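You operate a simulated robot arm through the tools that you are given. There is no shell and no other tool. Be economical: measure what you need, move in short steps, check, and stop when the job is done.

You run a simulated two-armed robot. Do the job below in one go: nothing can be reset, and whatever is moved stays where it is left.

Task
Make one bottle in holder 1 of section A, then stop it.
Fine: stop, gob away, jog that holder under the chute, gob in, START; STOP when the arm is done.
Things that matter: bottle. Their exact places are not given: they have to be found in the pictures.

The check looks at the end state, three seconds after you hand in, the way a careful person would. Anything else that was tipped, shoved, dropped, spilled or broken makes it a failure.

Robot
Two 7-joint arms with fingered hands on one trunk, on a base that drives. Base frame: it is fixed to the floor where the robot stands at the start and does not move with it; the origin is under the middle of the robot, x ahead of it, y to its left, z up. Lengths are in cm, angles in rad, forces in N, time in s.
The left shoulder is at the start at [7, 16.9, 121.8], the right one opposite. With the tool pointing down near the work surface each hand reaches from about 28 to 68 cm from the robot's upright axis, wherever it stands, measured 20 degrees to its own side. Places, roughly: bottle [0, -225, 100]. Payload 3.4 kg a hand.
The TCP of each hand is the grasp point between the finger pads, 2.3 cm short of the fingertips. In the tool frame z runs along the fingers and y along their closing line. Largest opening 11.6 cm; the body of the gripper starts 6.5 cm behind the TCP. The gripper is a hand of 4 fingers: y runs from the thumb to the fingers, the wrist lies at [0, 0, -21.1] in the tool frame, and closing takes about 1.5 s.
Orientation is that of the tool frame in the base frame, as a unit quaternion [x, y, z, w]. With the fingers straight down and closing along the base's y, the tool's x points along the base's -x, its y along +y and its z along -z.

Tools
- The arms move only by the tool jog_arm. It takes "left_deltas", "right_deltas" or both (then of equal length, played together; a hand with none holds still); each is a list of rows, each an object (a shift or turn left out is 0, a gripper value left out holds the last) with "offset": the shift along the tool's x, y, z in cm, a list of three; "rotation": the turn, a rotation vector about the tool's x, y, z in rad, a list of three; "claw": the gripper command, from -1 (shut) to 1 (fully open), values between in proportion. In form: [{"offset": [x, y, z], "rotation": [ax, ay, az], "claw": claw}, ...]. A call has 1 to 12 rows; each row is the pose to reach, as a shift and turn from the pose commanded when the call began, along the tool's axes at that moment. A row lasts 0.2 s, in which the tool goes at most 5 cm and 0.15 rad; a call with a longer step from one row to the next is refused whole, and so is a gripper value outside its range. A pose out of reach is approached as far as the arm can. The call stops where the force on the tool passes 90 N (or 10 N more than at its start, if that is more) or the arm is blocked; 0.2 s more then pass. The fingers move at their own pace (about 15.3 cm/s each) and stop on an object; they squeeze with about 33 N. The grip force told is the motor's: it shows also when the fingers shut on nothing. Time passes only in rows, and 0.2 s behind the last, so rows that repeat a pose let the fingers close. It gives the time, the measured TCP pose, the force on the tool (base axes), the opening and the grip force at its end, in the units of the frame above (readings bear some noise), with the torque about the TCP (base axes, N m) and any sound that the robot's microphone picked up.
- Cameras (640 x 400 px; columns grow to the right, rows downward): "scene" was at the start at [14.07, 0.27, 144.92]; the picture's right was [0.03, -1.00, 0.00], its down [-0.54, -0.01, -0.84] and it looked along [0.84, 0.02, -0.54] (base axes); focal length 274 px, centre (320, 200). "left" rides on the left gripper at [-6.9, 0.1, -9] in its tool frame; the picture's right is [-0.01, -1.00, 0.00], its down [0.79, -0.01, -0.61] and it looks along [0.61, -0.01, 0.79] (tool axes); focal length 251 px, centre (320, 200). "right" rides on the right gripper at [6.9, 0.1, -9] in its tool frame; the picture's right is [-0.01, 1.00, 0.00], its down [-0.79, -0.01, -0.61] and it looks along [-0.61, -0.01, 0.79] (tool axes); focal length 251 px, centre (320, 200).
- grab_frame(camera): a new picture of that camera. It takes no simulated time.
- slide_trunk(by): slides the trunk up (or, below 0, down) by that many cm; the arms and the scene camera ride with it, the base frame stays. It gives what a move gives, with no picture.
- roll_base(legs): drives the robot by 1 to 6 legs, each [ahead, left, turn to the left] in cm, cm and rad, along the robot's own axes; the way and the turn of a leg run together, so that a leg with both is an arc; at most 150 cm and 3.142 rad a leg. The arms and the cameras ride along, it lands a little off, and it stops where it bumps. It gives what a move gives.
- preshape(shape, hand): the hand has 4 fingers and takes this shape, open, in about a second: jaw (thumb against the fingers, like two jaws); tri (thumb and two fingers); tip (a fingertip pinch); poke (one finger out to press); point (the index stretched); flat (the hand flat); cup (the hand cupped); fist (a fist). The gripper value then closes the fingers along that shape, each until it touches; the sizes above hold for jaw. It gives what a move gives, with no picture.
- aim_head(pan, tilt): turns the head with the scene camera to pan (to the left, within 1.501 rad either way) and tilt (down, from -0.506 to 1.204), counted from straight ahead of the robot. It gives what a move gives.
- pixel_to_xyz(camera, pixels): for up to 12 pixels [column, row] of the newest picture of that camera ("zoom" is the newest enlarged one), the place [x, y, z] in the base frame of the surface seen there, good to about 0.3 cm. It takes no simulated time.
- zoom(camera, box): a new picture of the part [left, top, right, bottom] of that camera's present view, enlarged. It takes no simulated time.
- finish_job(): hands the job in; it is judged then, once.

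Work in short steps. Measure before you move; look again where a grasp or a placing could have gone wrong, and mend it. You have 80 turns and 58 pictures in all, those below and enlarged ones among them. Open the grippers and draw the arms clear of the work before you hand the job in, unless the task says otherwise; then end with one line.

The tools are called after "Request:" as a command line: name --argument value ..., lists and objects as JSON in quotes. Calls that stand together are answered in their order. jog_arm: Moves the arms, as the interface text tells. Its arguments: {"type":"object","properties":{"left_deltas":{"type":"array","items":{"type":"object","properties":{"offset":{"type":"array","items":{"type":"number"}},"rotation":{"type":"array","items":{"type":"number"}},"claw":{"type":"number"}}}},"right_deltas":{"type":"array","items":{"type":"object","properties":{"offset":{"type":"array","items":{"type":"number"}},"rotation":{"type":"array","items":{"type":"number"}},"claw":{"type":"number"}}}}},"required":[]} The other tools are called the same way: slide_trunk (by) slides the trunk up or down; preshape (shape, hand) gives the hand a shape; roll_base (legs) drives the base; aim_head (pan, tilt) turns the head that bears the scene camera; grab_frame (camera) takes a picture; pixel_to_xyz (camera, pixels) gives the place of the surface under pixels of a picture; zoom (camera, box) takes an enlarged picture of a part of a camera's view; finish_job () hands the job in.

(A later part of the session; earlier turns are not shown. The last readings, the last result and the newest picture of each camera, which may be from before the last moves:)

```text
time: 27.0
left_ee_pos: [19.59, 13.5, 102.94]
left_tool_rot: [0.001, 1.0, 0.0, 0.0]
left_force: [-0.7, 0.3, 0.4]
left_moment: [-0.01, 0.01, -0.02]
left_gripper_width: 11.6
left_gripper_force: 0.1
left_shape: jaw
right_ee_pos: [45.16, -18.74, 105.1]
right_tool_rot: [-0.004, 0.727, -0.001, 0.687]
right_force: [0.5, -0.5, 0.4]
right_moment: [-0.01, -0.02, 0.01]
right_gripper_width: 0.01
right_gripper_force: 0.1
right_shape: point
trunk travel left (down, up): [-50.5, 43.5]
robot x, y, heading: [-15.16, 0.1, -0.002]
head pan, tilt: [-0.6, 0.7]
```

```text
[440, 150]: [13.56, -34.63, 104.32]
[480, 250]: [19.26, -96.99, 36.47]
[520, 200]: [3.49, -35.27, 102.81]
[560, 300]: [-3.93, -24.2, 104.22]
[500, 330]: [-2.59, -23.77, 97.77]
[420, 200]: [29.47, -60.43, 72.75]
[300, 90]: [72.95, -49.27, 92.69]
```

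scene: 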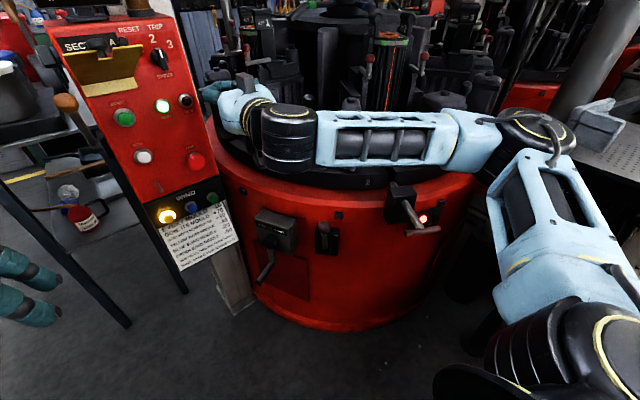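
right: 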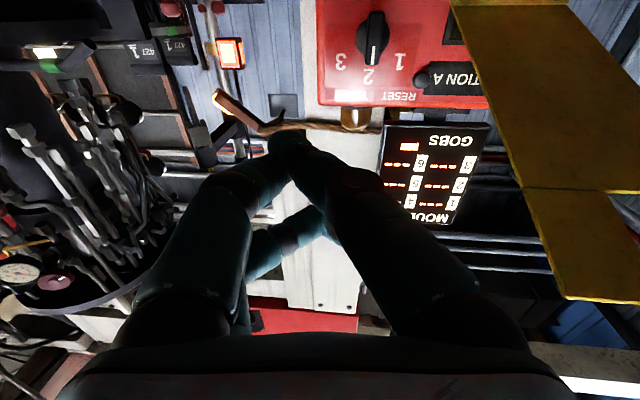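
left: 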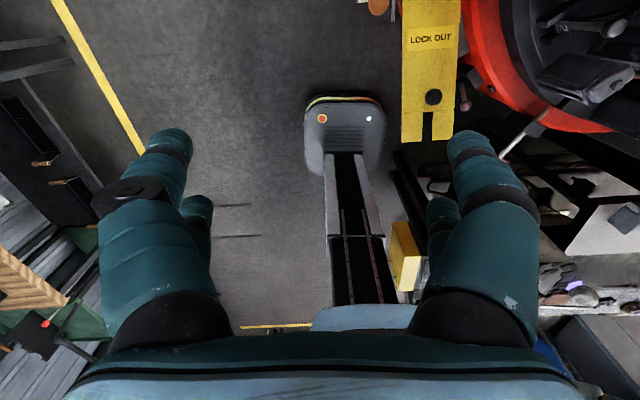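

The right arm lies level at z≈104 with its elbow near [3,-38], clear of the pin handle [22,-48,78]. I lower the trunk 17.5 cm so the tip comes to STOP height.

Request:
slide_trunk --by -17.5

Request:
jog_arm --right_deltas '[{"offset": [0, 2, 2], "rotation": [0, 0, 0]}, {"offset": [0, 4, 4]}, {"offset": [0, 4, 4]}]'

Request:
grab_frame --camera "right"

```text
time: 29.0
left_ee_pos: [19.63, 13.49, 85.66]
left_tool_rot: [0.001, 1.0, 0.0, 0.0]
left_force: [0.0, 0.4, 0.2]
left_moment: [-0.01, 0.01, -0.02]
left_gripper_width: 11.58
left_gripper_force: 0.1
left_shape: jaw
right_ee_pos: [45.12, -18.65, 87.7]
right_tool_rot: [-0.005, 0.727, 0.0, 0.687]
right_force: [-0.2, 0.4, -0.6]
right_moment: [0.02, 0.05, 0.01]
right_gripper_width: 0.04
right_gripper_force: 0.0
right_shape: point
trunk travel left (down, up): [-33.0, 61.0]
robot x, y, heading: [-15.03, 0.12, 0.001]
head pan, tilt: [-0.6, 0.7]
```

```text
time: 29.8
left_ee_pos: [19.65, 13.39, 85.47]
left_tool_rot: [0.001, 1.0, 0.0, -0.001]
left_force: [0.9, -0.4, 0.2]
left_moment: [-0.01, 0.01, 0.03]
left_gripper_width: 11.59
left_gripper_force: 0.1
left_shape: jaw
right_ee_pos: [48.99, -14.8, 87.89]
right_tool_rot: [-0.005, 0.73, 0.0, 0.684]
right_force: [0.3, -0.4, -0.2]
right_moment: [0.01, -0.04, -0.02]
right_gripper_width: 0.0
right_gripper_force: 0.0
right_shape: point
right hand out of reach, approached as far as the arm can: row 2, 3
trunk travel left (down, up): [-33.0, 61.0]
robot x, y, heading: [-14.54, 0.13, -0.001]
head pan, tilt: [-0.6, 0.7]
```

```text
20 pictures are left
```

right: 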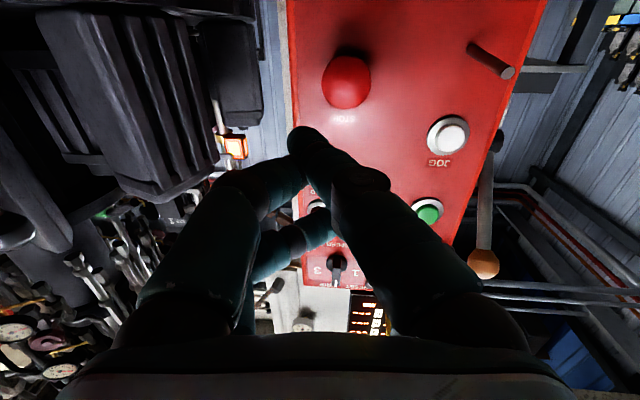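

The tip is at (300,135) in the right camera, STOP at (347,80). I measure both precisely.

Request:
pixel_to_xyz --camera "right" --pixels '[[298, 132], [310, 150], [347, 85], [347, 70], [448, 135], [426, 212], [482, 262], [484, 200], [498, 140], [318, 220]]'

```text
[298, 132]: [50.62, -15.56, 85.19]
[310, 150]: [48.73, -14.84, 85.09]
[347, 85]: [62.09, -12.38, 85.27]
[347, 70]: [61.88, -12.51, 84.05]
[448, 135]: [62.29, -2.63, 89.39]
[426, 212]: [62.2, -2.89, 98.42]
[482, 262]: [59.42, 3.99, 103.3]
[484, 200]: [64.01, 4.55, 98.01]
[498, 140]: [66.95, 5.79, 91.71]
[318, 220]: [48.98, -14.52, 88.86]
```

Tip centre is at ~[51,-15.5,86], STOP at [62,-12.4,85.2]. I shift left 3.1 and forward 8, then look at the readings.

Request:
jog_arm --right_deltas '[{"offset": [0, 1.5, 2]}, {"offset": [0, 3.1, 4]}, {"offset": [0, 3.1, 6]}, {"offset": [0, 3.1, 8]}, {"offset": [0, 3.1, 8]}]'

```text
time: 31.0
left_ee_pos: [19.57, 13.39, 85.57]
left_tool_rot: [0.001, 1.0, -0.001, 0.0]
left_force: [-0.5, 0.0, -0.2]
left_moment: [0.02, 0.01, -0.01]
left_gripper_width: 11.58
left_gripper_force: 0.1
left_shape: jaw
right_ee_pos: [56.98, -11.77, 87.83]
right_tool_rot: [-0.006, 0.73, 0.0, 0.683]
right_force: [-0.1, -0.1, 0.5]
right_moment: [0.02, -0.01, 0.0]
right_gripper_width: 0.0
right_gripper_force: 0.1
right_shape: point
right hand out of reach, approached as far as the arm can: row 1, 2, 3, 4, 5
trunk travel left (down, up): [-33.0, 61.0]
robot x, y, heading: [-14.61, 0.03, -0.001]
head pan, tilt: [-0.6, 0.7]
```

The tip is ~3 cm short of STOP. I press forward 4.5 cm in small rows and withdraw.

Request:
jog_arm --right_deltas '[{"offset": [0, 0, 1.5]}, {"offset": [0, 0, 2.7]}, {"offset": [0, 0, 3.4]}, {"offset": [0, 0, 4]}, {"offset": [0, 0, 4.5]}, {"offset": [0, 0, 4.5]}, {"offset": [0, 0, 2.5]}, {"offset": [0, 0, 0]}, {"offset": [0, 0, -2]}]'

Request:
grab_frame --camera "scene"

```text
time: 33.0
left_ee_pos: [19.64, 13.45, 85.55]
left_tool_rot: [0.002, 1.0, 0.001, 0.0]
left_force: [0.0, 0.1, 0.8]
left_moment: [0.02, 0.0, -0.02]
left_gripper_width: 11.59
left_gripper_force: 0.1
left_shape: jaw
right_ee_pos: [55.0, -11.65, 88.12]
right_tool_rot: [-0.006, 0.73, 0.0, 0.683]
right_force: [0.3, -0.1, -0.3]
right_moment: [0.0, -0.04, 0.0]
right_gripper_width: 0.01
right_gripper_force: 0.0
right_shape: point
trunk travel left (down, up): [-33.0, 61.0]
robot x, y, heading: [-14.58, -0.11, -0.002]
head pan, tilt: [-0.6, 0.7]
heard: click
```

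```text
19 pictures are left
```

scene: 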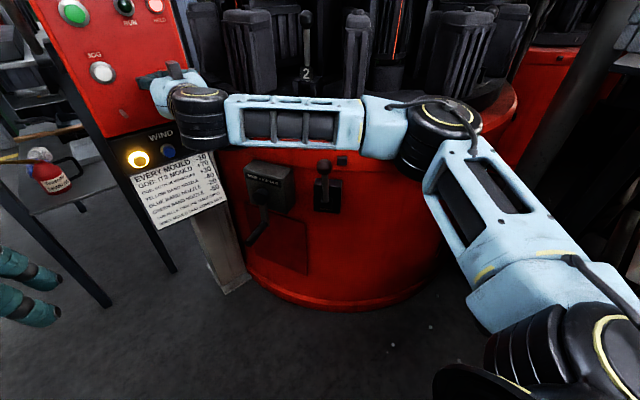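

A click, and the RUN lamp is dark: stopped. Now I look at the ball lever on the left side of the box.

Request:
aim_head --pan 0.05 --tilt 0.1

Request:
grab_frame --camera "scene"

Request:
zoom --camera "scene" --box '[250, 90, 390, 270]'

```text
time: 34.0
left_ee_pos: [19.62, 13.44, 85.52]
left_tool_rot: [0.001, 1.0, 0.0, 0.001]
left_force: [0.8, 0.6, 0.1]
left_moment: [0.01, 0.01, 0.02]
left_gripper_width: 11.61
left_gripper_force: 0.0
left_shape: jaw
right_ee_pos: [54.94, -11.53, 88.12]
right_tool_rot: [-0.006, 0.73, 0.0, 0.683]
right_force: [0.0, -0.2, -0.3]
right_moment: [0.02, 0.02, 0.03]
right_gripper_width: 0.0
right_gripper_force: 0.0
right_shape: point
trunk travel left (down, up): [-33.0, 61.0]
robot x, y, heading: [-15.07, -0.02, -0.005]
head pan, tilt: [0.051, 0.099]
```

```text
18 pictures are left
```

scene: 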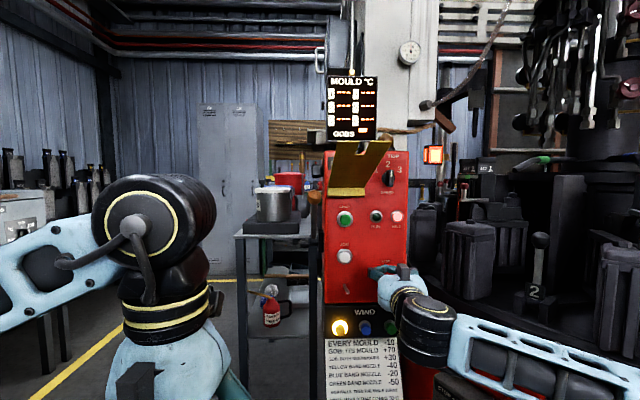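

```text
2.22 times, centred on (320, 180) of scene
```

zoom: 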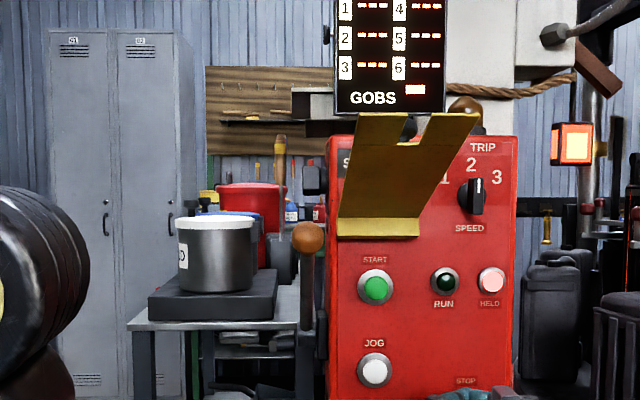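

HELD is lit and RUN dark. I'll push the ball lever ([59,4.2,105], tilted towards me) with the left hand: first shape it to poke and turn it forward while rising to z≈104.

Request:
preshape --hand "left" --shape "poke"

Request:
jog_arm --left_deltas '[{"offset": [-1, 0, -1.5], "rotation": [0, -0.143, 0]}, {"offset": [-2, 0, -3], "rotation": [0, -0.286, 0]}, {"offset": [-4, 0, -5], "rotation": [0, -0.429, 0]}, {"offset": [-6, 0, -7], "rotation": [0, -0.571, 0]}, {"offset": [-8, 0, -9], "rotation": [0, -0.714, 0]}, {"offset": [-10, 0, -11], "rotation": [0, -0.857, 0]}, {"offset": [-12, 0, -13], "rotation": [0, -1.0, 0]}, {"offset": [-14, 0, -15], "rotation": [0, -1.143, 0]}, {"offset": [-16, 0, -17], "rotation": [0, -1.286, 0]}, {"offset": [-18, 0, -18], "rotation": [0, -1.428, 0]}, {"offset": [-20, 0, -18], "rotation": [0, -1.571, 0]}, {"offset": [-20, 0, -18], "rotation": [0, -1.571, 0]}]'

```text
time: 34.9
left_ee_pos: [19.55, 13.49, 85.48]
left_tool_rot: [0.001, 1.0, 0.0, 0.0]
left_force: [-0.2, 0.1, 0.4]
left_moment: [-0.03, -0.01, -0.01]
left_gripper_width: 0.0
left_gripper_force: 0.0
left_shape: poke
right_ee_pos: [55.05, -11.52, 88.09]
right_tool_rot: [-0.006, 0.73, 0.0, 0.683]
right_force: [-0.5, 0.7, 0.3]
right_moment: [-0.01, -0.05, -0.04]
right_gripper_width: 0.01
right_gripper_force: 0.0
right_shape: point
trunk travel left (down, up): [-33.0, 61.0]
robot x, y, heading: [-14.86, -0.15, -0.005]
head pan, tilt: [0.051, 0.099]
```

```text
time: 37.5
left_ee_pos: [39.61, 13.45, 103.33]
left_tool_rot: [0.001, 0.707, -0.001, 0.707]
left_force: [0.4, 0.0, 0.5]
left_moment: [0.0, -0.02, 0.0]
left_gripper_width: 0.0
left_gripper_force: 0.1
left_shape: poke
right_ee_pos: [55.04, -11.59, 88.09]
right_tool_rot: [-0.006, 0.73, 0.0, 0.683]
right_force: [0.0, -0.5, -0.3]
right_moment: [-0.05, -0.01, -0.01]
right_gripper_width: 0.0
right_gripper_force: 0.1
right_shape: point
trunk travel left (down, up): [-33.0, 61.0]
robot x, y, heading: [-14.92, 0.08, 0.001]
head pan, tilt: [0.051, 0.099]
```

Left hand points forward at [39.6,13.5,103.3]. I yaw it 0.44 rad to the right and bring it just short of the ball.

Request:
jog_arm --left_deltas '[{"offset": [0, -1, 1], "rotation": [0.11, 0, 0]}, {"offset": [-0.3, -2.5, 3], "rotation": [0.22, 0, 0]}, {"offset": [-0.6, -4.5, 6], "rotation": [0.33, 0, 0]}, {"offset": [-0.8, -6.5, 9], "rotation": [0.44, 0, 0]}, {"offset": [-1, -7.5, 12], "rotation": [0.44, 0, 0]}, {"offset": [-1, -7.5, 12], "rotation": [0.44, 0, 0]}]'

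Request:
grab_frame --camera "scene"

```text
time: 38.9
left_ee_pos: [51.73, 6.04, 104.42]
left_tool_rot: [0.155, 0.69, -0.155, 0.69]
left_force: [0.0, 0.2, 0.7]
left_moment: [-0.01, 0.0, 0.0]
left_gripper_width: 0.0
left_gripper_force: 0.1
left_shape: poke
right_ee_pos: [54.97, -11.51, 88.09]
right_tool_rot: [-0.006, 0.73, 0.0, 0.683]
right_force: [-0.2, 0.3, 0.2]
right_moment: [-0.01, -0.02, 0.0]
right_gripper_width: 0.03
right_gripper_force: 0.1
right_shape: point
trunk travel left (down, up): [-33.0, 61.0]
robot x, y, heading: [-14.71, -0.26, -0.004]
head pan, tilt: [0.051, 0.099]
```

```text
16 pictures are left
```

scene: 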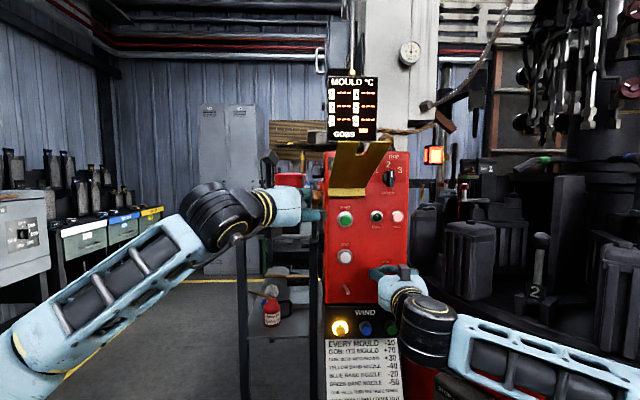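

The fingertips sit just behind the ball at y≈5. I push straight along +x up to 13 cm in 1.3 cm rows; the call stops if blocked.

Request:
jog_arm --left_deltas '[{"offset": [0, 0.85, 1.8]}, {"offset": [0, 1.3, 2.7]}, {"offset": [-0.3, 1.7, 3.6]}, {"offset": [-0.6, 2.1, 4.5]}, {"offset": [-0.9, 2.55, 5.4]}, {"offset": [-1, 3, 6.3]}, {"offset": [-1.2, 3.4, 7.2]}, {"offset": [-1.2, 3.8, 8.1]}, {"offset": [-1, 4.25, 9.0]}, {"offset": [-1, 4.7, 10]}, {"offset": [-1, 5.1, 10.9]}]'

Request:
grab_frame --camera "scene"

```text
time: 41.1
left_ee_pos: [61.31, 7.46, 105.45]
left_tool_rot: [0.151, 0.694, -0.151, 0.687]
left_force: [-53.5, 24.1, -15.0]
left_moment: [0.65, 0.51, -1.57]
left_gripper_width: 0.0
left_gripper_force: 0.1
left_shape: poke
right_ee_pos: [54.03, -10.54, 88.78]
right_tool_rot: [-0.012, 0.727, 0.001, 0.687]
right_force: [-1.0, -0.9, 0.2]
right_moment: [0.0, 0.0, -0.01]
right_gripper_width: 0.02
right_gripper_force: 0.1
right_shape: point
trunk travel left (down, up): [-33.0, 61.0]
robot x, y, heading: [-15.28, 0.2, 0.008]
head pan, tilt: [0.051, 0.099]
stopped in row 10 (left hand): the force on the tool passed its limit at 101 N (the readings are from after the stop); the commanded pose is now the measured one
```

```text
15 pictures are left
```

scene: 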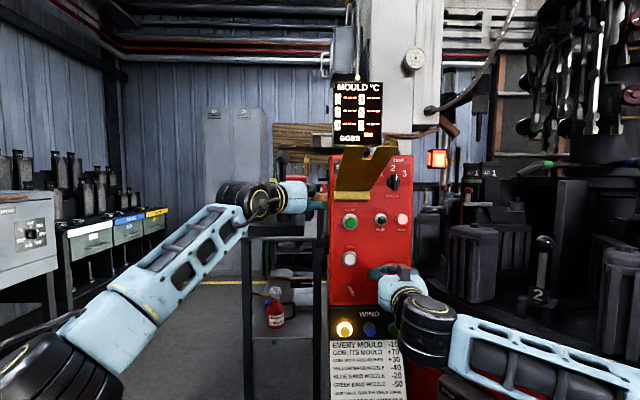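

Blocked at TCP x=61.3 (tip ~63.5), so the ball moved ~6 cm or I hit the box. I withdraw along the approach and look closely.

Request:
jog_arm --left_deltas '[{"offset": [0, 0, -3]}, {"offset": [0, 0, -7]}, {"offset": [0, 0, -11]}, {"offset": [0, 0, -14]}, {"offset": [0, 0, -14]}]'

Request:
zoom --camera "scene" --box '[260, 60, 480, 260]'

```text
time: 42.3
left_ee_pos: [49.78, 12.44, 105.18]
left_tool_rot: [0.154, 0.696, -0.151, 0.685]
left_force: [-0.6, 0.2, 0.0]
left_moment: [-0.05, -0.05, -0.03]
left_gripper_width: 0.0
left_gripper_force: 0.1
left_shape: poke
right_ee_pos: [54.88, -11.32, 88.12]
right_tool_rot: [-0.007, 0.73, 0.001, 0.683]
right_force: [-1.3, 0.1, -0.6]
right_moment: [0.03, 0.0, 0.06]
right_gripper_width: 0.02
right_gripper_force: 0.1
right_shape: point
trunk travel left (down, up): [-33.0, 61.0]
robot x, y, heading: [-15.05, 0.07, 0.007]
head pan, tilt: [0.051, 0.099]
```

```text
2.00 times, centred on (370, 160) of scene
```

zoom: 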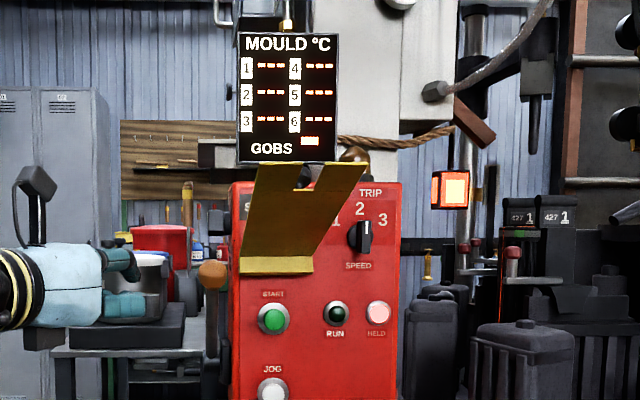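

I measure the ball at zoom (212,275) and the chute at (475,120) now.

Request:
pixel_to_xyz --camera "zoom" --pixels '[[212, 275], [205, 268], [218, 282], [212, 300], [212, 340], [225, 355], [235, 260], [460, 105], [475, 122], [490, 140], [448, 190], [258, 270]]'

```text
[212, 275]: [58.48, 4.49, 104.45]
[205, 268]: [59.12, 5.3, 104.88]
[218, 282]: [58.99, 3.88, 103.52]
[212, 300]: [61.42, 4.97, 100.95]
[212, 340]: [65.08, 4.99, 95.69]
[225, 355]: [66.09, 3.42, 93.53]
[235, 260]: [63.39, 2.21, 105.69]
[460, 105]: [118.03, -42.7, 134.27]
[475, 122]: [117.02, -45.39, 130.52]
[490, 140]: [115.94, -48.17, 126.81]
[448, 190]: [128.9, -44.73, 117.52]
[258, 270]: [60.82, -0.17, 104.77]
```

The ball is unmoved at [58.5,4.5,104.5]. The left-hand camera above the hand looks right at it, so I take that picture.

Request:
grab_frame --camera "left"

```text
13 pictures are left
```

left: 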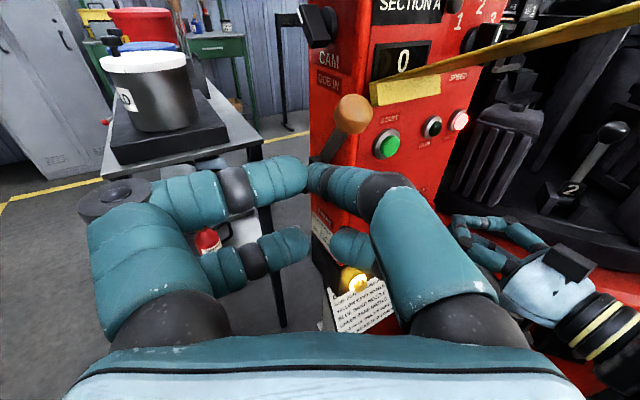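

The side face shows "CAM / GOB IN" at (330,75) and a label lower at (320,225). I enlarge to read them.

Request:
zoom --camera "left" --box '[290, 30, 410, 260]'

```text
1.74 times, centred on (350, 145) of left
```

zoom: 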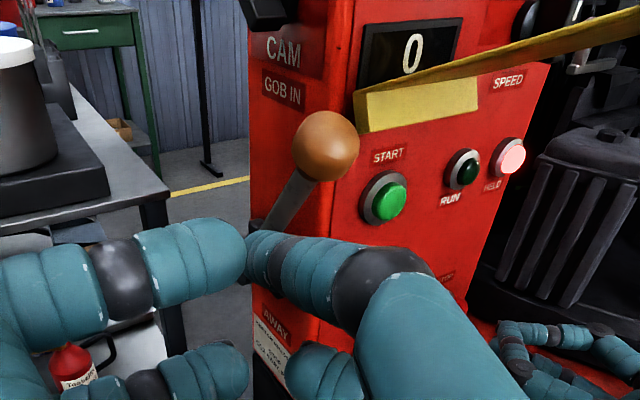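

The lever up is "GOB IN"; down is "AWAY". I lift the left hand over the ball (TCP ≈[60,6.5,112]) ready to press it down.

Request:
jog_arm --left_deltas '[{"offset": [-4, 0, 0]}, {"offset": [-7, 0, 0]}, {"offset": [-7, 0, 4]}, {"offset": [-7, -0.5, 8]}, {"offset": [-7, -1, 11.7]}, {"offset": [-7, -1, 11.7]}]'

Request:
jog_arm --left_deltas '[{"offset": [3, 0, 0]}, {"offset": [5, 0, 0]}, {"offset": [7, 0, 0]}, {"offset": [9, 0, 0]}, {"offset": [11, 0, 0]}, {"offset": [13, 0, 0]}, {"offset": [15, 0, 0]}, {"offset": [17, 0, 0]}, {"offset": [19, 0, 0]}, {"offset": [21, 0, 0]}, {"offset": [23, 0, 0]}]'

Request:
grab_frame --camera "left"

```text
time: 43.7
left_ee_pos: [60.06, 6.43, 111.61]
left_tool_rot: [0.155, 0.695, -0.152, 0.685]
left_force: [0.2, 0.3, -0.1]
left_moment: [-0.04, -0.04, -0.04]
left_gripper_width: 0.0
left_gripper_force: 0.0
left_shape: poke
left hand out of reach, approached as far as the arm can: row 5
right_ee_pos: [54.93, -11.21, 88.07]
right_tool_rot: [-0.008, 0.729, 0.001, 0.684]
right_force: [-0.2, 1.0, 0.1]
right_moment: [-0.04, 0.01, -0.03]
right_gripper_width: 0.0
right_gripper_force: 0.0
right_shape: point
trunk travel left (down, up): [-33.0, 61.0]
robot x, y, heading: [-15.0, 0.24, -0.001]
head pan, tilt: [0.051, 0.099]
```

```text
time: 46.1
left_ee_pos: [59.8, 6.54, 88.7]
left_tool_rot: [0.154, 0.696, -0.151, 0.685]
left_force: [0.5, -0.3, -0.6]
left_moment: [-0.01, 0.0, 0.01]
left_gripper_width: 0.0
left_gripper_force: 0.2
left_shape: poke
right_ee_pos: [54.83, -11.26, 88.11]
right_tool_rot: [-0.007, 0.73, 0.001, 0.683]
right_force: [0.2, -0.4, 0.6]
right_moment: [-0.02, 0.0, -0.04]
right_gripper_width: 0.0
right_gripper_force: 0.1
right_shape: point
trunk travel left (down, up): [-33.0, 61.0]
robot x, y, heading: [-15.19, 0.09, 0.002]
head pan, tilt: [0.051, 0.099]
```

```text
11 pictures are left
```

left: 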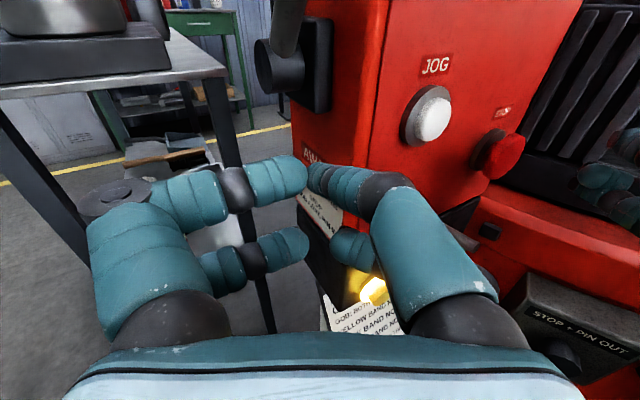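

The lever shaft still stands up at (285,30): the ball slipped through the finger hollow. I withdraw, rise, make a fist and return over the ball for a solid press.

Request:
jog_arm --left_deltas '[{"offset": [0, 0, -5]}, {"offset": [0, 0, -10]}, {"offset": [0, 0, -14]}, {"offset": [-5, 0, -14]}, {"offset": [-10, 0, -14]}, {"offset": [-15, 0, -14]}, {"offset": [-20, 0, -14]}, {"offset": [-24, 0, -14]}, {"offset": [-24, 0, -14]}]'

Request:
preshape --hand "left" --shape "fist"

Request:
jog_arm --left_deltas '[{"offset": [0, 0, 4]}, {"offset": [0, 0, 8]}, {"offset": [0, 0, 12]}, {"offset": [0, 0, 14.5]}, {"offset": [0, 0, 14.5]}]'

Request:
grab_frame --camera "left"

```text
time: 48.1
left_ee_pos: [47.48, 12.37, 113.13]
left_tool_rot: [0.154, 0.697, -0.151, 0.684]
left_force: [0.4, 0.6, -0.5]
left_moment: [0.01, 0.0, -0.04]
left_gripper_width: 0.0
left_gripper_force: 0.1
left_shape: poke
right_ee_pos: [54.87, -11.11, 88.01]
right_tool_rot: [-0.008, 0.73, 0.002, 0.683]
right_force: [0.5, -0.1, 0.2]
right_moment: [0.04, 0.0, -0.01]
right_gripper_width: 0.0
right_gripper_force: 0.0
right_shape: point
trunk travel left (down, up): [-33.0, 61.0]
robot x, y, heading: [-15.1, 0.12, 0.003]
head pan, tilt: [0.051, 0.099]
```

```text
time: 49.0
left_ee_pos: [47.45, 12.42, 113.15]
left_tool_rot: [0.154, 0.696, -0.152, 0.684]
left_force: [0.0, -0.6, 0.2]
left_moment: [-0.02, 0.0, -0.02]
left_gripper_width: 0.02
left_gripper_force: 0.1
left_shape: fist
right_ee_pos: [54.87, -11.32, 88.19]
right_tool_rot: [-0.008, 0.729, 0.002, 0.684]
right_force: [-0.6, -0.4, 1.1]
right_moment: [0.01, 0.0, -0.03]
right_gripper_width: 0.01
right_gripper_force: 0.1
right_shape: point
trunk travel left (down, up): [-33.0, 61.0]
robot x, y, heading: [-14.84, -0.35, -0.002]
head pan, tilt: [0.051, 0.099]
```

```text
time: 50.2
left_ee_pos: [59.47, 6.68, 112.49]
left_tool_rot: [0.154, 0.696, -0.151, 0.685]
left_force: [0.4, -0.1, -0.5]
left_moment: [-0.01, -0.01, 0.04]
left_gripper_width: 0.03
left_gripper_force: 0.0
left_shape: fist
left hand out of reach, approached as far as the arm can: row 4, 5
right_ee_pos: [54.92, -11.32, 88.14]
right_tool_rot: [-0.008, 0.73, 0.002, 0.684]
right_force: [-0.1, 0.0, -0.3]
right_moment: [-0.02, 0.01, 0.03]
right_gripper_width: 0.02
right_gripper_force: 0.2
right_shape: point
trunk travel left (down, up): [-33.0, 61.0]
robot x, y, heading: [-15.23, 0.15, 0.007]
head pan, tilt: [0.051, 0.099]
```

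```text
10 pictures are left
```

left: 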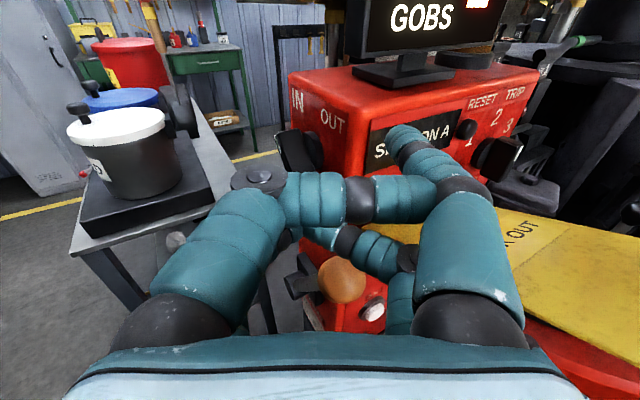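

The ball shows at (340,280) between palm and curled fingers. I measure what lies around it.

Request:
pixel_to_xyz --camera "left" --pixels '[[342, 280], [400, 198], [330, 200], [435, 190], [400, 135], [375, 250], [405, 260], [400, 305], [460, 260], [300, 165], [225, 240], [500, 215]]'

```text
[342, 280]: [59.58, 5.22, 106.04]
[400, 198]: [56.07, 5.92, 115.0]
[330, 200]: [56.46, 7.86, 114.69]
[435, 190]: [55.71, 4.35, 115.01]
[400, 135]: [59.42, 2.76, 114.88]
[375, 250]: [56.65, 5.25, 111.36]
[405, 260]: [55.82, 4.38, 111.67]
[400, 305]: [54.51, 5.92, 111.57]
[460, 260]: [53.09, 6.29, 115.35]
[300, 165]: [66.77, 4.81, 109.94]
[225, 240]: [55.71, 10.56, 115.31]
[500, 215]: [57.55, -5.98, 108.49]
```

The curled fingers bar sits at x≈56, too near me to drive the ball (x 59) down. I draw the right hand back and roll the base 4 cm ahead and 1.5 cm left, then press down.

Request:
jog_arm --right_deltas '[{"offset": [0, 0, -3]}, {"offset": [0, 0, -6]}, {"offset": [0, 0, -8]}]'

Request:
roll_base --legs '[[4, 1.5, 0]]'

Request:
jog_arm --left_deltas '[{"offset": [2, 0, 0]}, {"offset": [4, 0, 0]}, {"offset": [6, 0, 0]}, {"offset": [8, 0, 0]}, {"offset": [10, 0, 0]}, {"offset": [12, 0, 0]}, {"offset": [14, 0, 0]}, {"offset": [16, 0, 0]}, {"offset": [18, 0, 0]}, {"offset": [20, 0, 0]}, {"offset": [22, 0, 0]}, {"offset": [24, 0, 0]}]'

```text
time: 51.0
left_ee_pos: [59.53, 6.72, 112.56]
left_tool_rot: [0.154, 0.697, -0.151, 0.684]
left_force: [-0.2, 0.1, 0.0]
left_moment: [0.03, -0.02, 0.0]
left_gripper_width: 0.0
left_gripper_force: 0.0
left_shape: fist
right_ee_pos: [46.88, -11.42, 88.49]
right_tool_rot: [-0.007, 0.729, 0.002, 0.684]
right_force: [-0.6, 0.5, -0.5]
right_moment: [-0.01, 0.01, 0.01]
right_gripper_width: 0.01
right_gripper_force: 0.0
right_shape: point
trunk travel left (down, up): [-33.0, 61.0]
robot x, y, heading: [-14.93, 0.34, 0.007]
head pan, tilt: [0.051, 0.099]
```

```text
time: 51.9
left_ee_pos: [63.72, 8.21, 112.42]
left_tool_rot: [0.154, 0.697, -0.152, 0.683]
left_force: [0.4, 0.7, -0.6]
left_moment: [-0.04, -0.02, -0.02]
left_gripper_width: 0.0
left_gripper_force: 0.0
left_shape: fist
right_ee_pos: [51.06, -10.01, 88.64]
right_tool_rot: [-0.007, 0.731, 0.001, 0.683]
right_force: [-0.9, -0.2, 0.7]
right_moment: [-0.02, -0.02, -0.04]
right_gripper_width: 0.0
right_gripper_force: 0.1
right_shape: point
trunk travel left (down, up): [-33.0, 61.0]
robot x, y, heading: [-10.81, 1.69, 0.012]
head pan, tilt: [0.051, 0.099]
```

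```text
time: 54.5
left_ee_pos: [62.86, 8.35, 89.26]
left_tool_rot: [0.155, 0.692, -0.154, 0.688]
left_force: [4.4, -3.4, 24.0]
left_moment: [-0.83, 0.1, 0.13]
left_gripper_width: 0.0
left_gripper_force: 0.2
left_shape: fist
right_ee_pos: [50.81, -9.98, 88.79]
right_tool_rot: [-0.006, 0.728, 0.0, 0.685]
right_force: [0.9, -0.3, 0.7]
right_moment: [0.0, -0.04, -0.02]
right_gripper_width: 0.0
right_gripper_force: 0.0
right_shape: point
trunk travel left (down, up): [-33.0, 61.0]
robot x, y, heading: [-11.07, 1.18, 0.003]
head pan, tilt: [0.051, 0.099]
```

The hand now feels 24 N upward: the lever is being driven down. I continue.

Request:
jog_arm --left_deltas '[{"offset": [1.5, 0, 0]}, {"offset": [3, 0, 0]}, {"offset": [4.5, 0, 0]}, {"offset": [6, 0, 0]}, {"offset": [7, 0, 0]}, {"offset": [8, 0, 0]}]'

```text
time: 55.2
left_ee_pos: [62.21, 8.49, 88.6]
left_tool_rot: [0.153, 0.676, -0.159, 0.703]
left_force: [-6.6, 0.8, 40.4]
left_moment: [-1.54, 0.22, -0.29]
left_gripper_width: 0.0
left_gripper_force: 0.0
left_shape: fist
right_ee_pos: [50.37, -9.9, 89.03]
right_tool_rot: [-0.007, 0.727, 0.001, 0.686]
right_force: [-1.3, -0.3, -0.4]
right_moment: [-0.03, 0.02, 0.0]
right_gripper_width: 0.0
right_gripper_force: 0.0
right_shape: point
trunk travel left (down, up): [-33.0, 61.0]
robot x, y, heading: [-11.2, 1.67, 0.001]
head pan, tilt: [0.051, 0.099]
stopped in row 3 (left hand): the force on the tool passed its limit at 95 N (the readings are from after the stop); the commanded pose is now the measured one
```

Blocked at z=88.6, perhaps the lower stop or the pivot bracket. I look with the left camera.

Request:
grab_frame --camera "left"

Request:
pixel_to_xyz --camera "left" --pixels '[[342, 280], [300, 280], [280, 250], [320, 230], [400, 198], [435, 190], [280, 110], [300, 60], [370, 280], [330, 310]]'

```text
9 pictures are left
```

left: 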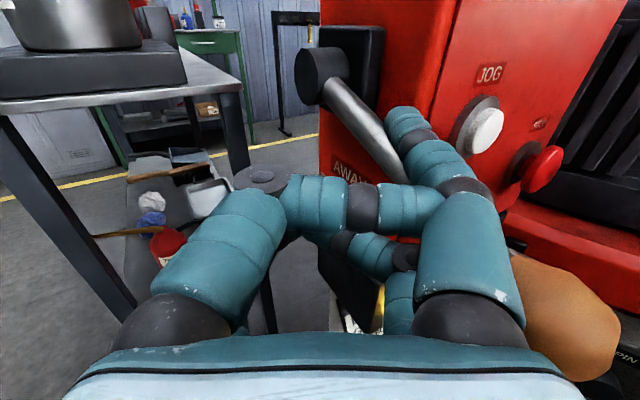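

```text
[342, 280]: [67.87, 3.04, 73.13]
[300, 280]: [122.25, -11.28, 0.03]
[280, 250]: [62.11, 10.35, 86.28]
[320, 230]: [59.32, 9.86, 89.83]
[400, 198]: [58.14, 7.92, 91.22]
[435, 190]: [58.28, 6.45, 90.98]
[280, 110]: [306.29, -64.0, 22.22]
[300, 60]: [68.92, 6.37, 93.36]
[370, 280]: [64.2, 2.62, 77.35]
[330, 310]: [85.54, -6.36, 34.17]
```

The lever now points at me: shaft from (330,75) under my fingers, ball at (565,310). I measure its slope.

Request:
pixel_to_xyz --camera "left" --pixels '[[565, 310], [545, 270], [600, 340], [345, 95], [365, 125], [390, 165], [320, 75], [345, 170]]'

```text
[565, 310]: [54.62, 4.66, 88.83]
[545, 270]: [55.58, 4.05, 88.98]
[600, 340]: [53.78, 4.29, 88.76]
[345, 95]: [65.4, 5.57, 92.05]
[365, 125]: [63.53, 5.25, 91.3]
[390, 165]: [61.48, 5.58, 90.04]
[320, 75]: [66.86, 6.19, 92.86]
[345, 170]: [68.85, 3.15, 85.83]
```

The shaft drops ~22° below level, ball at ~[54,4.4,87]. To be sure it is at its stop, I shift the bar back over the ball for more leverage and press down again.

Request:
jog_arm --left_deltas '[{"offset": [-3, 0, 0]}, {"offset": [-3, -1.7, -3.6]}, {"offset": [-1.5, -1.7, -3.6]}, {"offset": [0, -1.7, -3.6]}, {"offset": [1.2, -1.7, -3.6]}, {"offset": [2.4, -1.7, -3.6]}, {"offset": [3.6, -1.7, -3.6]}, {"offset": [5, -1.7, -3.6]}, {"offset": [6.5, -1.7, -3.6]}]'

Request:
zoom --camera "scene" --box '[270, 50, 510, 230]'

```text
time: 57.2
left_ee_pos: [59.16, 8.21, 80.36]
left_tool_rot: [0.152, 0.686, -0.155, 0.694]
left_force: [-0.7, 0.5, 1.0]
left_moment: [-0.03, -0.01, 0.0]
left_gripper_width: 0.02
left_gripper_force: 0.0
left_shape: fist
right_ee_pos: [51.14, -9.98, 88.47]
right_tool_rot: [-0.007, 0.731, 0.001, 0.683]
right_force: [0.2, -0.5, 0.0]
right_moment: [-0.02, 0.0, -0.03]
right_gripper_width: 0.0
right_gripper_force: 0.0
right_shape: point
trunk travel left (down, up): [-33.0, 61.0]
robot x, y, heading: [-10.78, 1.44, 0.007]
head pan, tilt: [0.051, 0.099]
```

```text
2.22 times, centred on (390, 140) of scene
```

zoom: 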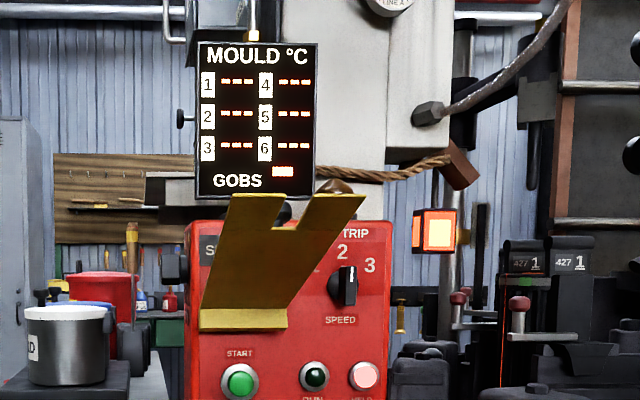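

The hand reached z=80 without resistance. I measure the trough at zoom (455,170) against its earlier place, and the lever from the hand camera.

Request:
pixel_to_xyz --camera "zoom" --pixels '[[458, 165], [450, 178], [468, 178], [455, 155], [435, 230]]'

Request:
grab_frame --camera "left"

```text
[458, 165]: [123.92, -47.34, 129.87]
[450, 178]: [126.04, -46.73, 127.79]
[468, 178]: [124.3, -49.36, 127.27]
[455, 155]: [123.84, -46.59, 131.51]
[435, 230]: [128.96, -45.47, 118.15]
```

```text
7 pictures are left
```

left: 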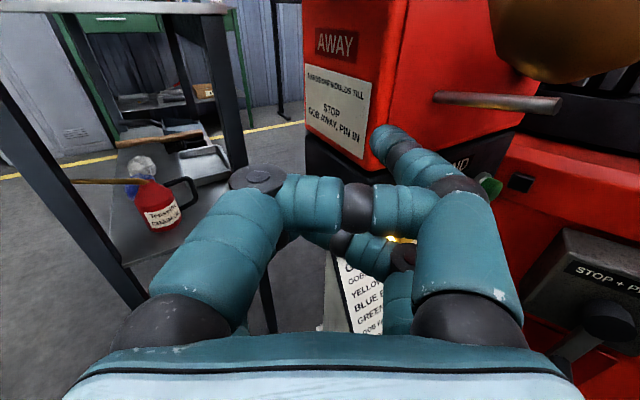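

The trough moved ~8 cm to [124.5,-47.5]: gob is away. I withdraw the left hand sideways and back (not lifting the lever), while the right hand yaws left and shifts in front of JOG.

Request:
jog_arm --left_deltas '[{"offset": [0, 3, 0]}, {"offset": [0, 6, 0]}, {"offset": [0, 6, -4]}, {"offset": [0, 6, -8]}, {"offset": [0, 6, -12]}, {"offset": [0, 6, -15]}, {"offset": [0, 6, -15]}]' --right_deltas '[{"offset": [-1, 0, -2]}, {"offset": [-2, 0, -2], "rotation": [-0.13, 0, 0]}, {"offset": [-3.1, 2, -2], "rotation": [-0.26, 0, 0]}, {"offset": [-3.1, 4, -2], "rotation": [-0.4, 0, 0]}, {"offset": [-3.1, 6, -1], "rotation": [-0.4, 0, 0]}, {"offset": [-3.1, 7.5, 0], "rotation": [-0.4, 0, 0]}, {"offset": [-3.1, 7.5, 0], "rotation": [-0.4, 0, 0]}]'

Request:
grab_frame --camera "right"

```text
time: 58.8
left_ee_pos: [47.87, 20.05, 80.29]
left_tool_rot: [0.152, 0.685, -0.156, 0.695]
left_force: [1.1, 0.0, 0.3]
left_moment: [-0.01, -0.01, -0.02]
left_gripper_width: 0.02
left_gripper_force: 0.1
left_shape: fist
right_ee_pos: [51.14, -2.36, 91.57]
right_tool_rot: [-0.143, 0.715, 0.147, 0.669]
right_force: [-0.1, 0.4, -0.7]
right_moment: [-0.01, 0.01, 0.02]
right_gripper_width: 0.0
right_gripper_force: 0.0
right_shape: point
trunk travel left (down, up): [-33.0, 61.0]
robot x, y, heading: [-11.07, 1.7, 0.002]
head pan, tilt: [0.051, 0.099]
```

```text
6 pictures are left
```

right: 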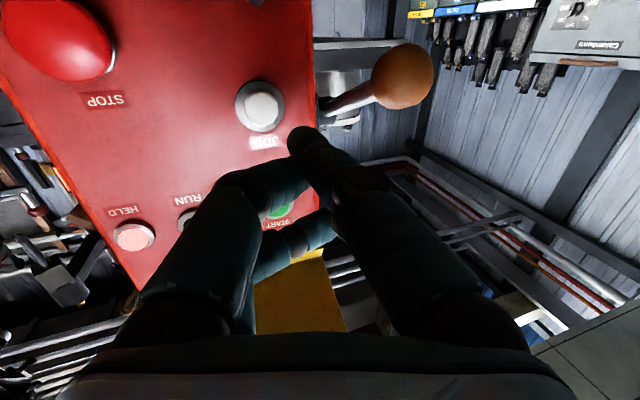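

Request:
pixel_to_xyz --camera "right" --pixels '[[300, 132], [308, 150], [262, 105], [270, 118], [400, 75], [340, 100], [285, 208]]'

```text
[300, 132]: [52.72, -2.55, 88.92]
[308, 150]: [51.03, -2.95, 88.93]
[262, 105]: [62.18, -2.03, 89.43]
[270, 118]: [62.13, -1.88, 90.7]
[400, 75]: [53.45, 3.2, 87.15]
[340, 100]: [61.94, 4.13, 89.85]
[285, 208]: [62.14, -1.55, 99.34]
```

JOG at [62.2,-2.2,89.6] is straight ahead of the tip [53.2,-2.5,89.7]. I press it briefly along +x.

Request:
jog_arm --right_deltas '[{"offset": [-0.2, -1.2, 2.8]}, {"offset": [-0.4, -2.3, 5.5]}, {"offset": [-0.5, -3.1, 7.3]}, {"offset": [-0.6, -3.5, 8.3]}, {"offset": [-0.6, -3.8, 9.0]}, {"offset": [-0.6, -4.05, 9.6]}, {"offset": [-0.6, -4.05, 9.6]}, {"offset": [-0.6, -3.1, 7.3]}, {"offset": [-0.5, -2.7, 6.4]}]'

```text
time: 60.8
left_ee_pos: [47.94, 20.3, 80.39]
left_tool_rot: [0.152, 0.686, -0.156, 0.694]
left_force: [0.7, -0.6, 0.5]
left_moment: [0.01, 0.01, 0.02]
left_gripper_width: 0.0
left_gripper_force: 0.0
left_shape: fist
right_ee_pos: [58.2, -2.42, 91.65]
right_tool_rot: [-0.142, 0.715, 0.145, 0.669]
right_force: [-0.3, 1.1, 0.3]
right_moment: [0.01, 0.01, -0.01]
right_gripper_width: 0.0
right_gripper_force: 0.0
right_shape: point
trunk travel left (down, up): [-33.0, 61.0]
robot x, y, heading: [-10.88, 1.61, 0.003]
head pan, tilt: [0.051, 0.099]
heard: click
```

A click was heard. I aim the head at the table to see how far it turned.

Request:
aim_head --pan -0.45 --tilt 0.2

Request:
grab_frame --camera "scene"

```text
time: 61.7
left_ee_pos: [48.0, 20.24, 80.38]
left_tool_rot: [0.152, 0.686, -0.156, 0.694]
left_force: [0.0, 0.2, -0.3]
left_moment: [0.02, 0.0, 0.03]
left_gripper_width: 0.0
left_gripper_force: 0.1
left_shape: fist
right_ee_pos: [58.07, -2.34, 91.67]
right_tool_rot: [-0.143, 0.716, 0.147, 0.668]
right_force: [0.8, 0.1, 0.1]
right_moment: [-0.02, 0.02, 0.0]
right_gripper_width: 0.02
right_gripper_force: 0.1
right_shape: point
trunk travel left (down, up): [-33.0, 61.0]
robot x, y, heading: [-10.84, 1.37, -0.002]
head pan, tilt: [-0.45, 0.201]
```

```text
5 pictures are left
```

scene: 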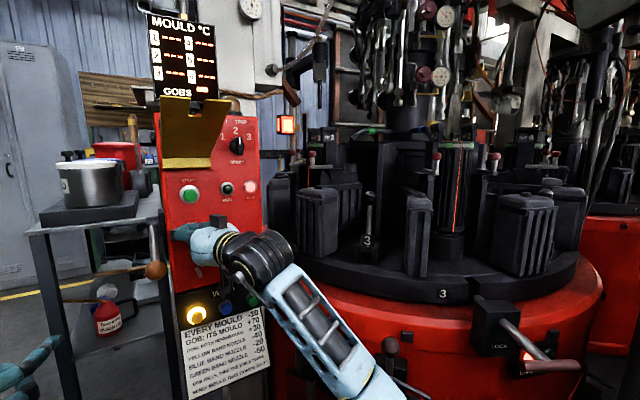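

One index happened: post 3 now stands where 2 was, so holder 1 is where 6 was, under the chute. I move the right hand aside and bring the left fist under the lever ball (ball ≈[53.5,4,87]).

Request:
jog_arm --left_deltas '[{"offset": [0.9, 0, 4]}, {"offset": [0.9, 0, 8]}, {"offset": [0.9, 0, 12]}, {"offset": [0.9, 0, 14.4]}, {"offset": [0.9, -3, 14.4]}, {"offset": [0.9, -6, 14.4]}, {"offset": [0.9, -8.9, 14.4]}, {"offset": [0.9, -8.9, 14.4]}]' --right_deltas '[{"offset": [0, 0, -3]}, {"offset": [0, 0, -6]}, {"offset": [0, -3, -8]}, {"offset": [0, -6, -8]}, {"offset": [0, -8, -8]}, {"offset": [0, -8, -8]}, {"offset": [0, -8, -8]}, {"offset": [0, -8, -8]}]'

Request:
jog_arm --left_deltas '[{"offset": [-3, 0, 0]}, {"offset": [-5, -0.4, -0.9]}, {"offset": [-7.5, -0.8, -1.6]}, {"offset": [-10, -0.7, -1.4]}, {"offset": [-12, -0.4, -0.9]}, {"offset": [-14, -0.2, -0.4]}, {"offset": [-15.8, 0.3, 0.7]}, {"offset": [-17.5, 0.9, 1.8]}, {"offset": [-19, 1.5, 3.2]}, {"offset": [-20.5, 2.1, 4.5]}, {"offset": [-21.5, 2.8, 5.9]}, {"offset": [-22, 3.2, 6.8]}]'

```text
time: 63.5
left_ee_pos: [57.31, 6.14, 79.77]
left_tool_rot: [0.152, 0.686, -0.156, 0.695]
left_force: [0.2, -0.2, 0.6]
left_moment: [0.04, -0.01, -0.01]
left_gripper_width: 0.0
left_gripper_force: 0.0
left_shape: fist
right_ee_pos: [53.93, -12.87, 91.93]
right_tool_rot: [-0.143, 0.716, 0.146, 0.668]
right_force: [0.7, -0.6, 0.9]
right_moment: [0.0, -0.01, 0.04]
right_gripper_width: 0.01
right_gripper_force: 0.0
right_shape: point
trunk travel left (down, up): [-33.0, 61.0]
robot x, y, heading: [-10.92, 1.84, 0.005]
head pan, tilt: [-0.45, 0.201]
```

```text
time: 66.0
left_ee_pos: [62.81, 6.72, 100.92]
left_tool_rot: [0.155, 0.689, -0.155, 0.691]
left_force: [-49.5, 16.0, -24.4]
left_moment: [0.27, -1.45, -2.03]
left_gripper_width: 0.0
left_gripper_force: 0.0
left_shape: fist
right_ee_pos: [53.28, -12.26, 92.48]
right_tool_rot: [-0.147, 0.713, 0.146, 0.67]
right_force: [0.2, 0.8, -0.1]
right_moment: [-0.02, 0.01, -0.02]
right_gripper_width: 0.0
right_gripper_force: 0.0
right_shape: point
trunk travel left (down, up): [-33.0, 61.0]
robot x, y, heading: [-11.26, 1.94, 0.007]
head pan, tilt: [-0.45, 0.201]
stopped in row 12 (left hand): the force on the tool passed its limit at 101 N (the readings are from after the stop); the commanded pose is now the measured one
```

Stopped by the lever's upper stop. I withdraw the left hand back and left, then check lever and trough in one enlarged picture.

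Request:
jog_arm --left_deltas '[{"offset": [1, 0, -3]}, {"offset": [1, 0, -7]}, {"offset": [1, 0, -11]}, {"offset": [1, 3, -14]}, {"offset": [1, 6, -14]}, {"offset": [1, 6, -14]}]'

Request:
zoom --camera "scene" --box '[90, 60, 390, 290]'

Request:
pixel_to_xyz --camera "zoom" --pixels '[[130, 330], [400, 70], [410, 85], [420, 95], [290, 280], [310, 350]]'

```text
time: 67.4
left_ee_pos: [53.66, 17.43, 99.36]
left_tool_rot: [0.154, 0.69, -0.153, 0.69]
left_force: [0.5, -0.2, -0.2]
left_moment: [0.01, 0.02, 0.01]
left_gripper_width: 0.02
left_gripper_force: 0.0
left_shape: fist
right_ee_pos: [53.88, -12.82, 91.91]
right_tool_rot: [-0.144, 0.715, 0.147, 0.668]
right_force: [-0.1, 0.0, -0.2]
right_moment: [0.0, 0.02, -0.03]
right_gripper_width: 0.01
right_gripper_force: 0.1
right_shape: point
trunk travel left (down, up): [-33.0, 61.0]
robot x, y, heading: [-11.14, 1.38, 0.005]
head pan, tilt: [-0.45, 0.201]
```

```text
1.74 times, centred on (240, 175) of scene
```

zoom: 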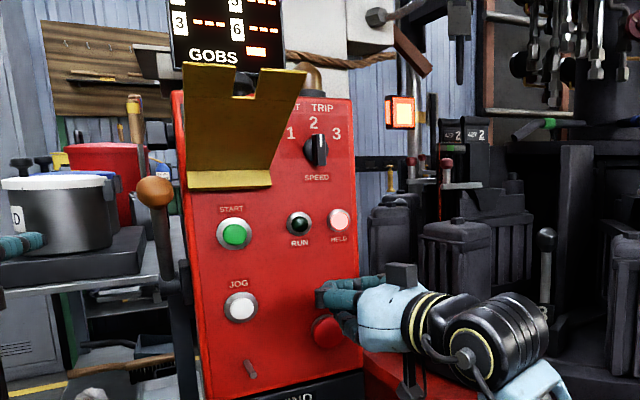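

```text
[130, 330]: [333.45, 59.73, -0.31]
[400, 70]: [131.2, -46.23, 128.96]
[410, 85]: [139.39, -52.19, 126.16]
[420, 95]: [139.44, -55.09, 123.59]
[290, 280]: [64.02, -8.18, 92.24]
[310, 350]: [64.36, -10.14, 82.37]
```

The lever is up again and plates "427 2" stand where 1 was. I measure the trough at zoom (412,50).

Request:
pixel_to_xyz --camera "zoom" --pixels '[[400, 38], [412, 50], [425, 68], [155, 190], [235, 235], [330, 325]]'

```text
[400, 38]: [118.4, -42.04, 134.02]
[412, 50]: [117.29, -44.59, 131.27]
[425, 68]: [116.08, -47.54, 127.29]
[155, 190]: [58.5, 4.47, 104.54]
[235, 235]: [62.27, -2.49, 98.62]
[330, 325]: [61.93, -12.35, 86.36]
```

The trough is back at [117,-44.6]: gob in. I bring the right fingertip in front of START ([62.2,-2.5,98.7]).

Request:
jog_arm --right_deltas '[{"offset": [-2, 0, -2]}, {"offset": [-4.5, 1.5, -1]}, {"offset": [-7, 4, 0.5]}, {"offset": [-8.4, 6.5, 3]}, {"offset": [-8.4, 8.75, 6]}, {"offset": [-8.4, 8.75, 6]}]'

Request:
aim_head --pan -1.3 --tilt 0.2

```text
time: 68.8
left_ee_pos: [53.62, 17.42, 99.25]
left_tool_rot: [0.154, 0.691, -0.154, 0.689]
left_force: [0.0, -0.2, 0.7]
left_moment: [0.0, -0.01, 0.0]
left_gripper_width: 0.0
left_gripper_force: 0.0
left_shape: fist
right_ee_pos: [56.46, -2.24, 100.18]
right_tool_rot: [-0.143, 0.715, 0.147, 0.668]
right_force: [-0.5, 0.3, 0.2]
right_moment: [0.0, -0.02, 0.0]
right_gripper_width: 0.0
right_gripper_force: 0.1
right_shape: point
trunk travel left (down, up): [-33.0, 61.0]
robot x, y, heading: [-11.27, 2.01, 0.004]
head pan, tilt: [-0.45, 0.201]
```

```text
time: 69.9
left_ee_pos: [53.8, 17.5, 99.27]
left_tool_rot: [0.154, 0.69, -0.154, 0.69]
left_force: [0.4, 0.2, 0.6]
left_moment: [-0.04, 0.01, 0.01]
left_gripper_width: 0.0
left_gripper_force: 0.1
left_shape: fist
right_ee_pos: [56.38, -2.09, 100.15]
right_tool_rot: [-0.143, 0.715, 0.146, 0.669]
right_force: [-0.1, 0.0, 1.0]
right_moment: [-0.01, 0.01, 0.01]
right_gripper_width: 0.0
right_gripper_force: 0.0
right_shape: point
trunk travel left (down, up): [-33.0, 61.0]
robot x, y, heading: [-11.47, 1.88, 0.0]
head pan, tilt: [-1.3, 0.201]
```

Tip is 3.8 cm short of START. I press it and withdraw.

Request:
jog_arm --right_deltas '[{"offset": [0, -1, 2]}, {"offset": [0, -1.6, 3.2]}, {"offset": [0, -1.9, 3.9]}, {"offset": [0, -2.2, 4.5]}, {"offset": [0, -2.4, 5]}, {"offset": [0, -2.4, 5]}, {"offset": [0, -1, 1.5]}, {"offset": [0, 0, -1]}]'

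```text
time: 71.7
left_ee_pos: [53.78, 17.46, 99.3]
left_tool_rot: [0.154, 0.691, -0.154, 0.69]
left_force: [0.1, 0.5, 0.1]
left_moment: [-0.02, 0.01, 0.0]
left_gripper_width: 0.0
left_gripper_force: 0.1
left_shape: fist
right_ee_pos: [55.64, -2.62, 100.24]
right_tool_rot: [-0.143, 0.714, 0.146, 0.67]
right_force: [-0.6, -0.5, -0.8]
right_moment: [0.04, 0.03, 0.03]
right_gripper_width: 0.02
right_gripper_force: 0.1
right_shape: point
trunk travel left (down, up): [-33.0, 61.0]
robot x, y, heading: [-11.1, 1.79, 0.008]
head pan, tilt: [-1.3, 0.201]
heard: click
```

START clicked. I move the fingertip to wait just in front of STOP while listening.

Request:
jog_arm --right_deltas '[{"offset": [2, 0, -3]}, {"offset": [5, -2.5, -5]}, {"offset": [8.5, -5, -5]}, {"offset": [12, -7.5, -5]}, {"offset": [12.6, -9.5, -2.6]}, {"offset": [12.6, -9.5, -2.6]}]'

Request:
grab_frame --camera "scene"

```text
time: 73.1
left_ee_pos: [53.63, 17.48, 99.41]
left_tool_rot: [0.153, 0.69, -0.153, 0.69]
left_force: [0.1, 0.6, 0.6]
left_moment: [-0.03, 0.0, 0.0]
left_gripper_width: 0.0
left_gripper_force: 0.1
left_shape: fist
right_ee_pos: [55.99, -12.34, 87.63]
right_tool_rot: [-0.143, 0.715, 0.147, 0.669]
right_force: [-0.3, 0.3, -0.3]
right_moment: [0.01, 0.02, -0.01]
right_gripper_width: 0.0
right_gripper_force: 0.0
right_shape: point
trunk travel left (down, up): [-33.0, 61.0]
robot x, y, heading: [-11.18, 1.96, 0.004]
head pan, tilt: [-1.3, 0.201]
```

```text
3 pictures are left
```

scene: 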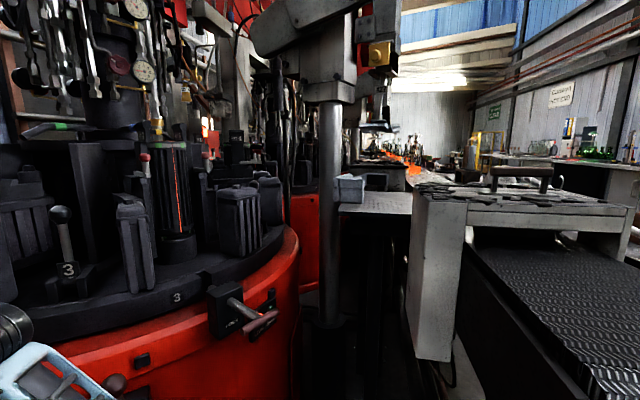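

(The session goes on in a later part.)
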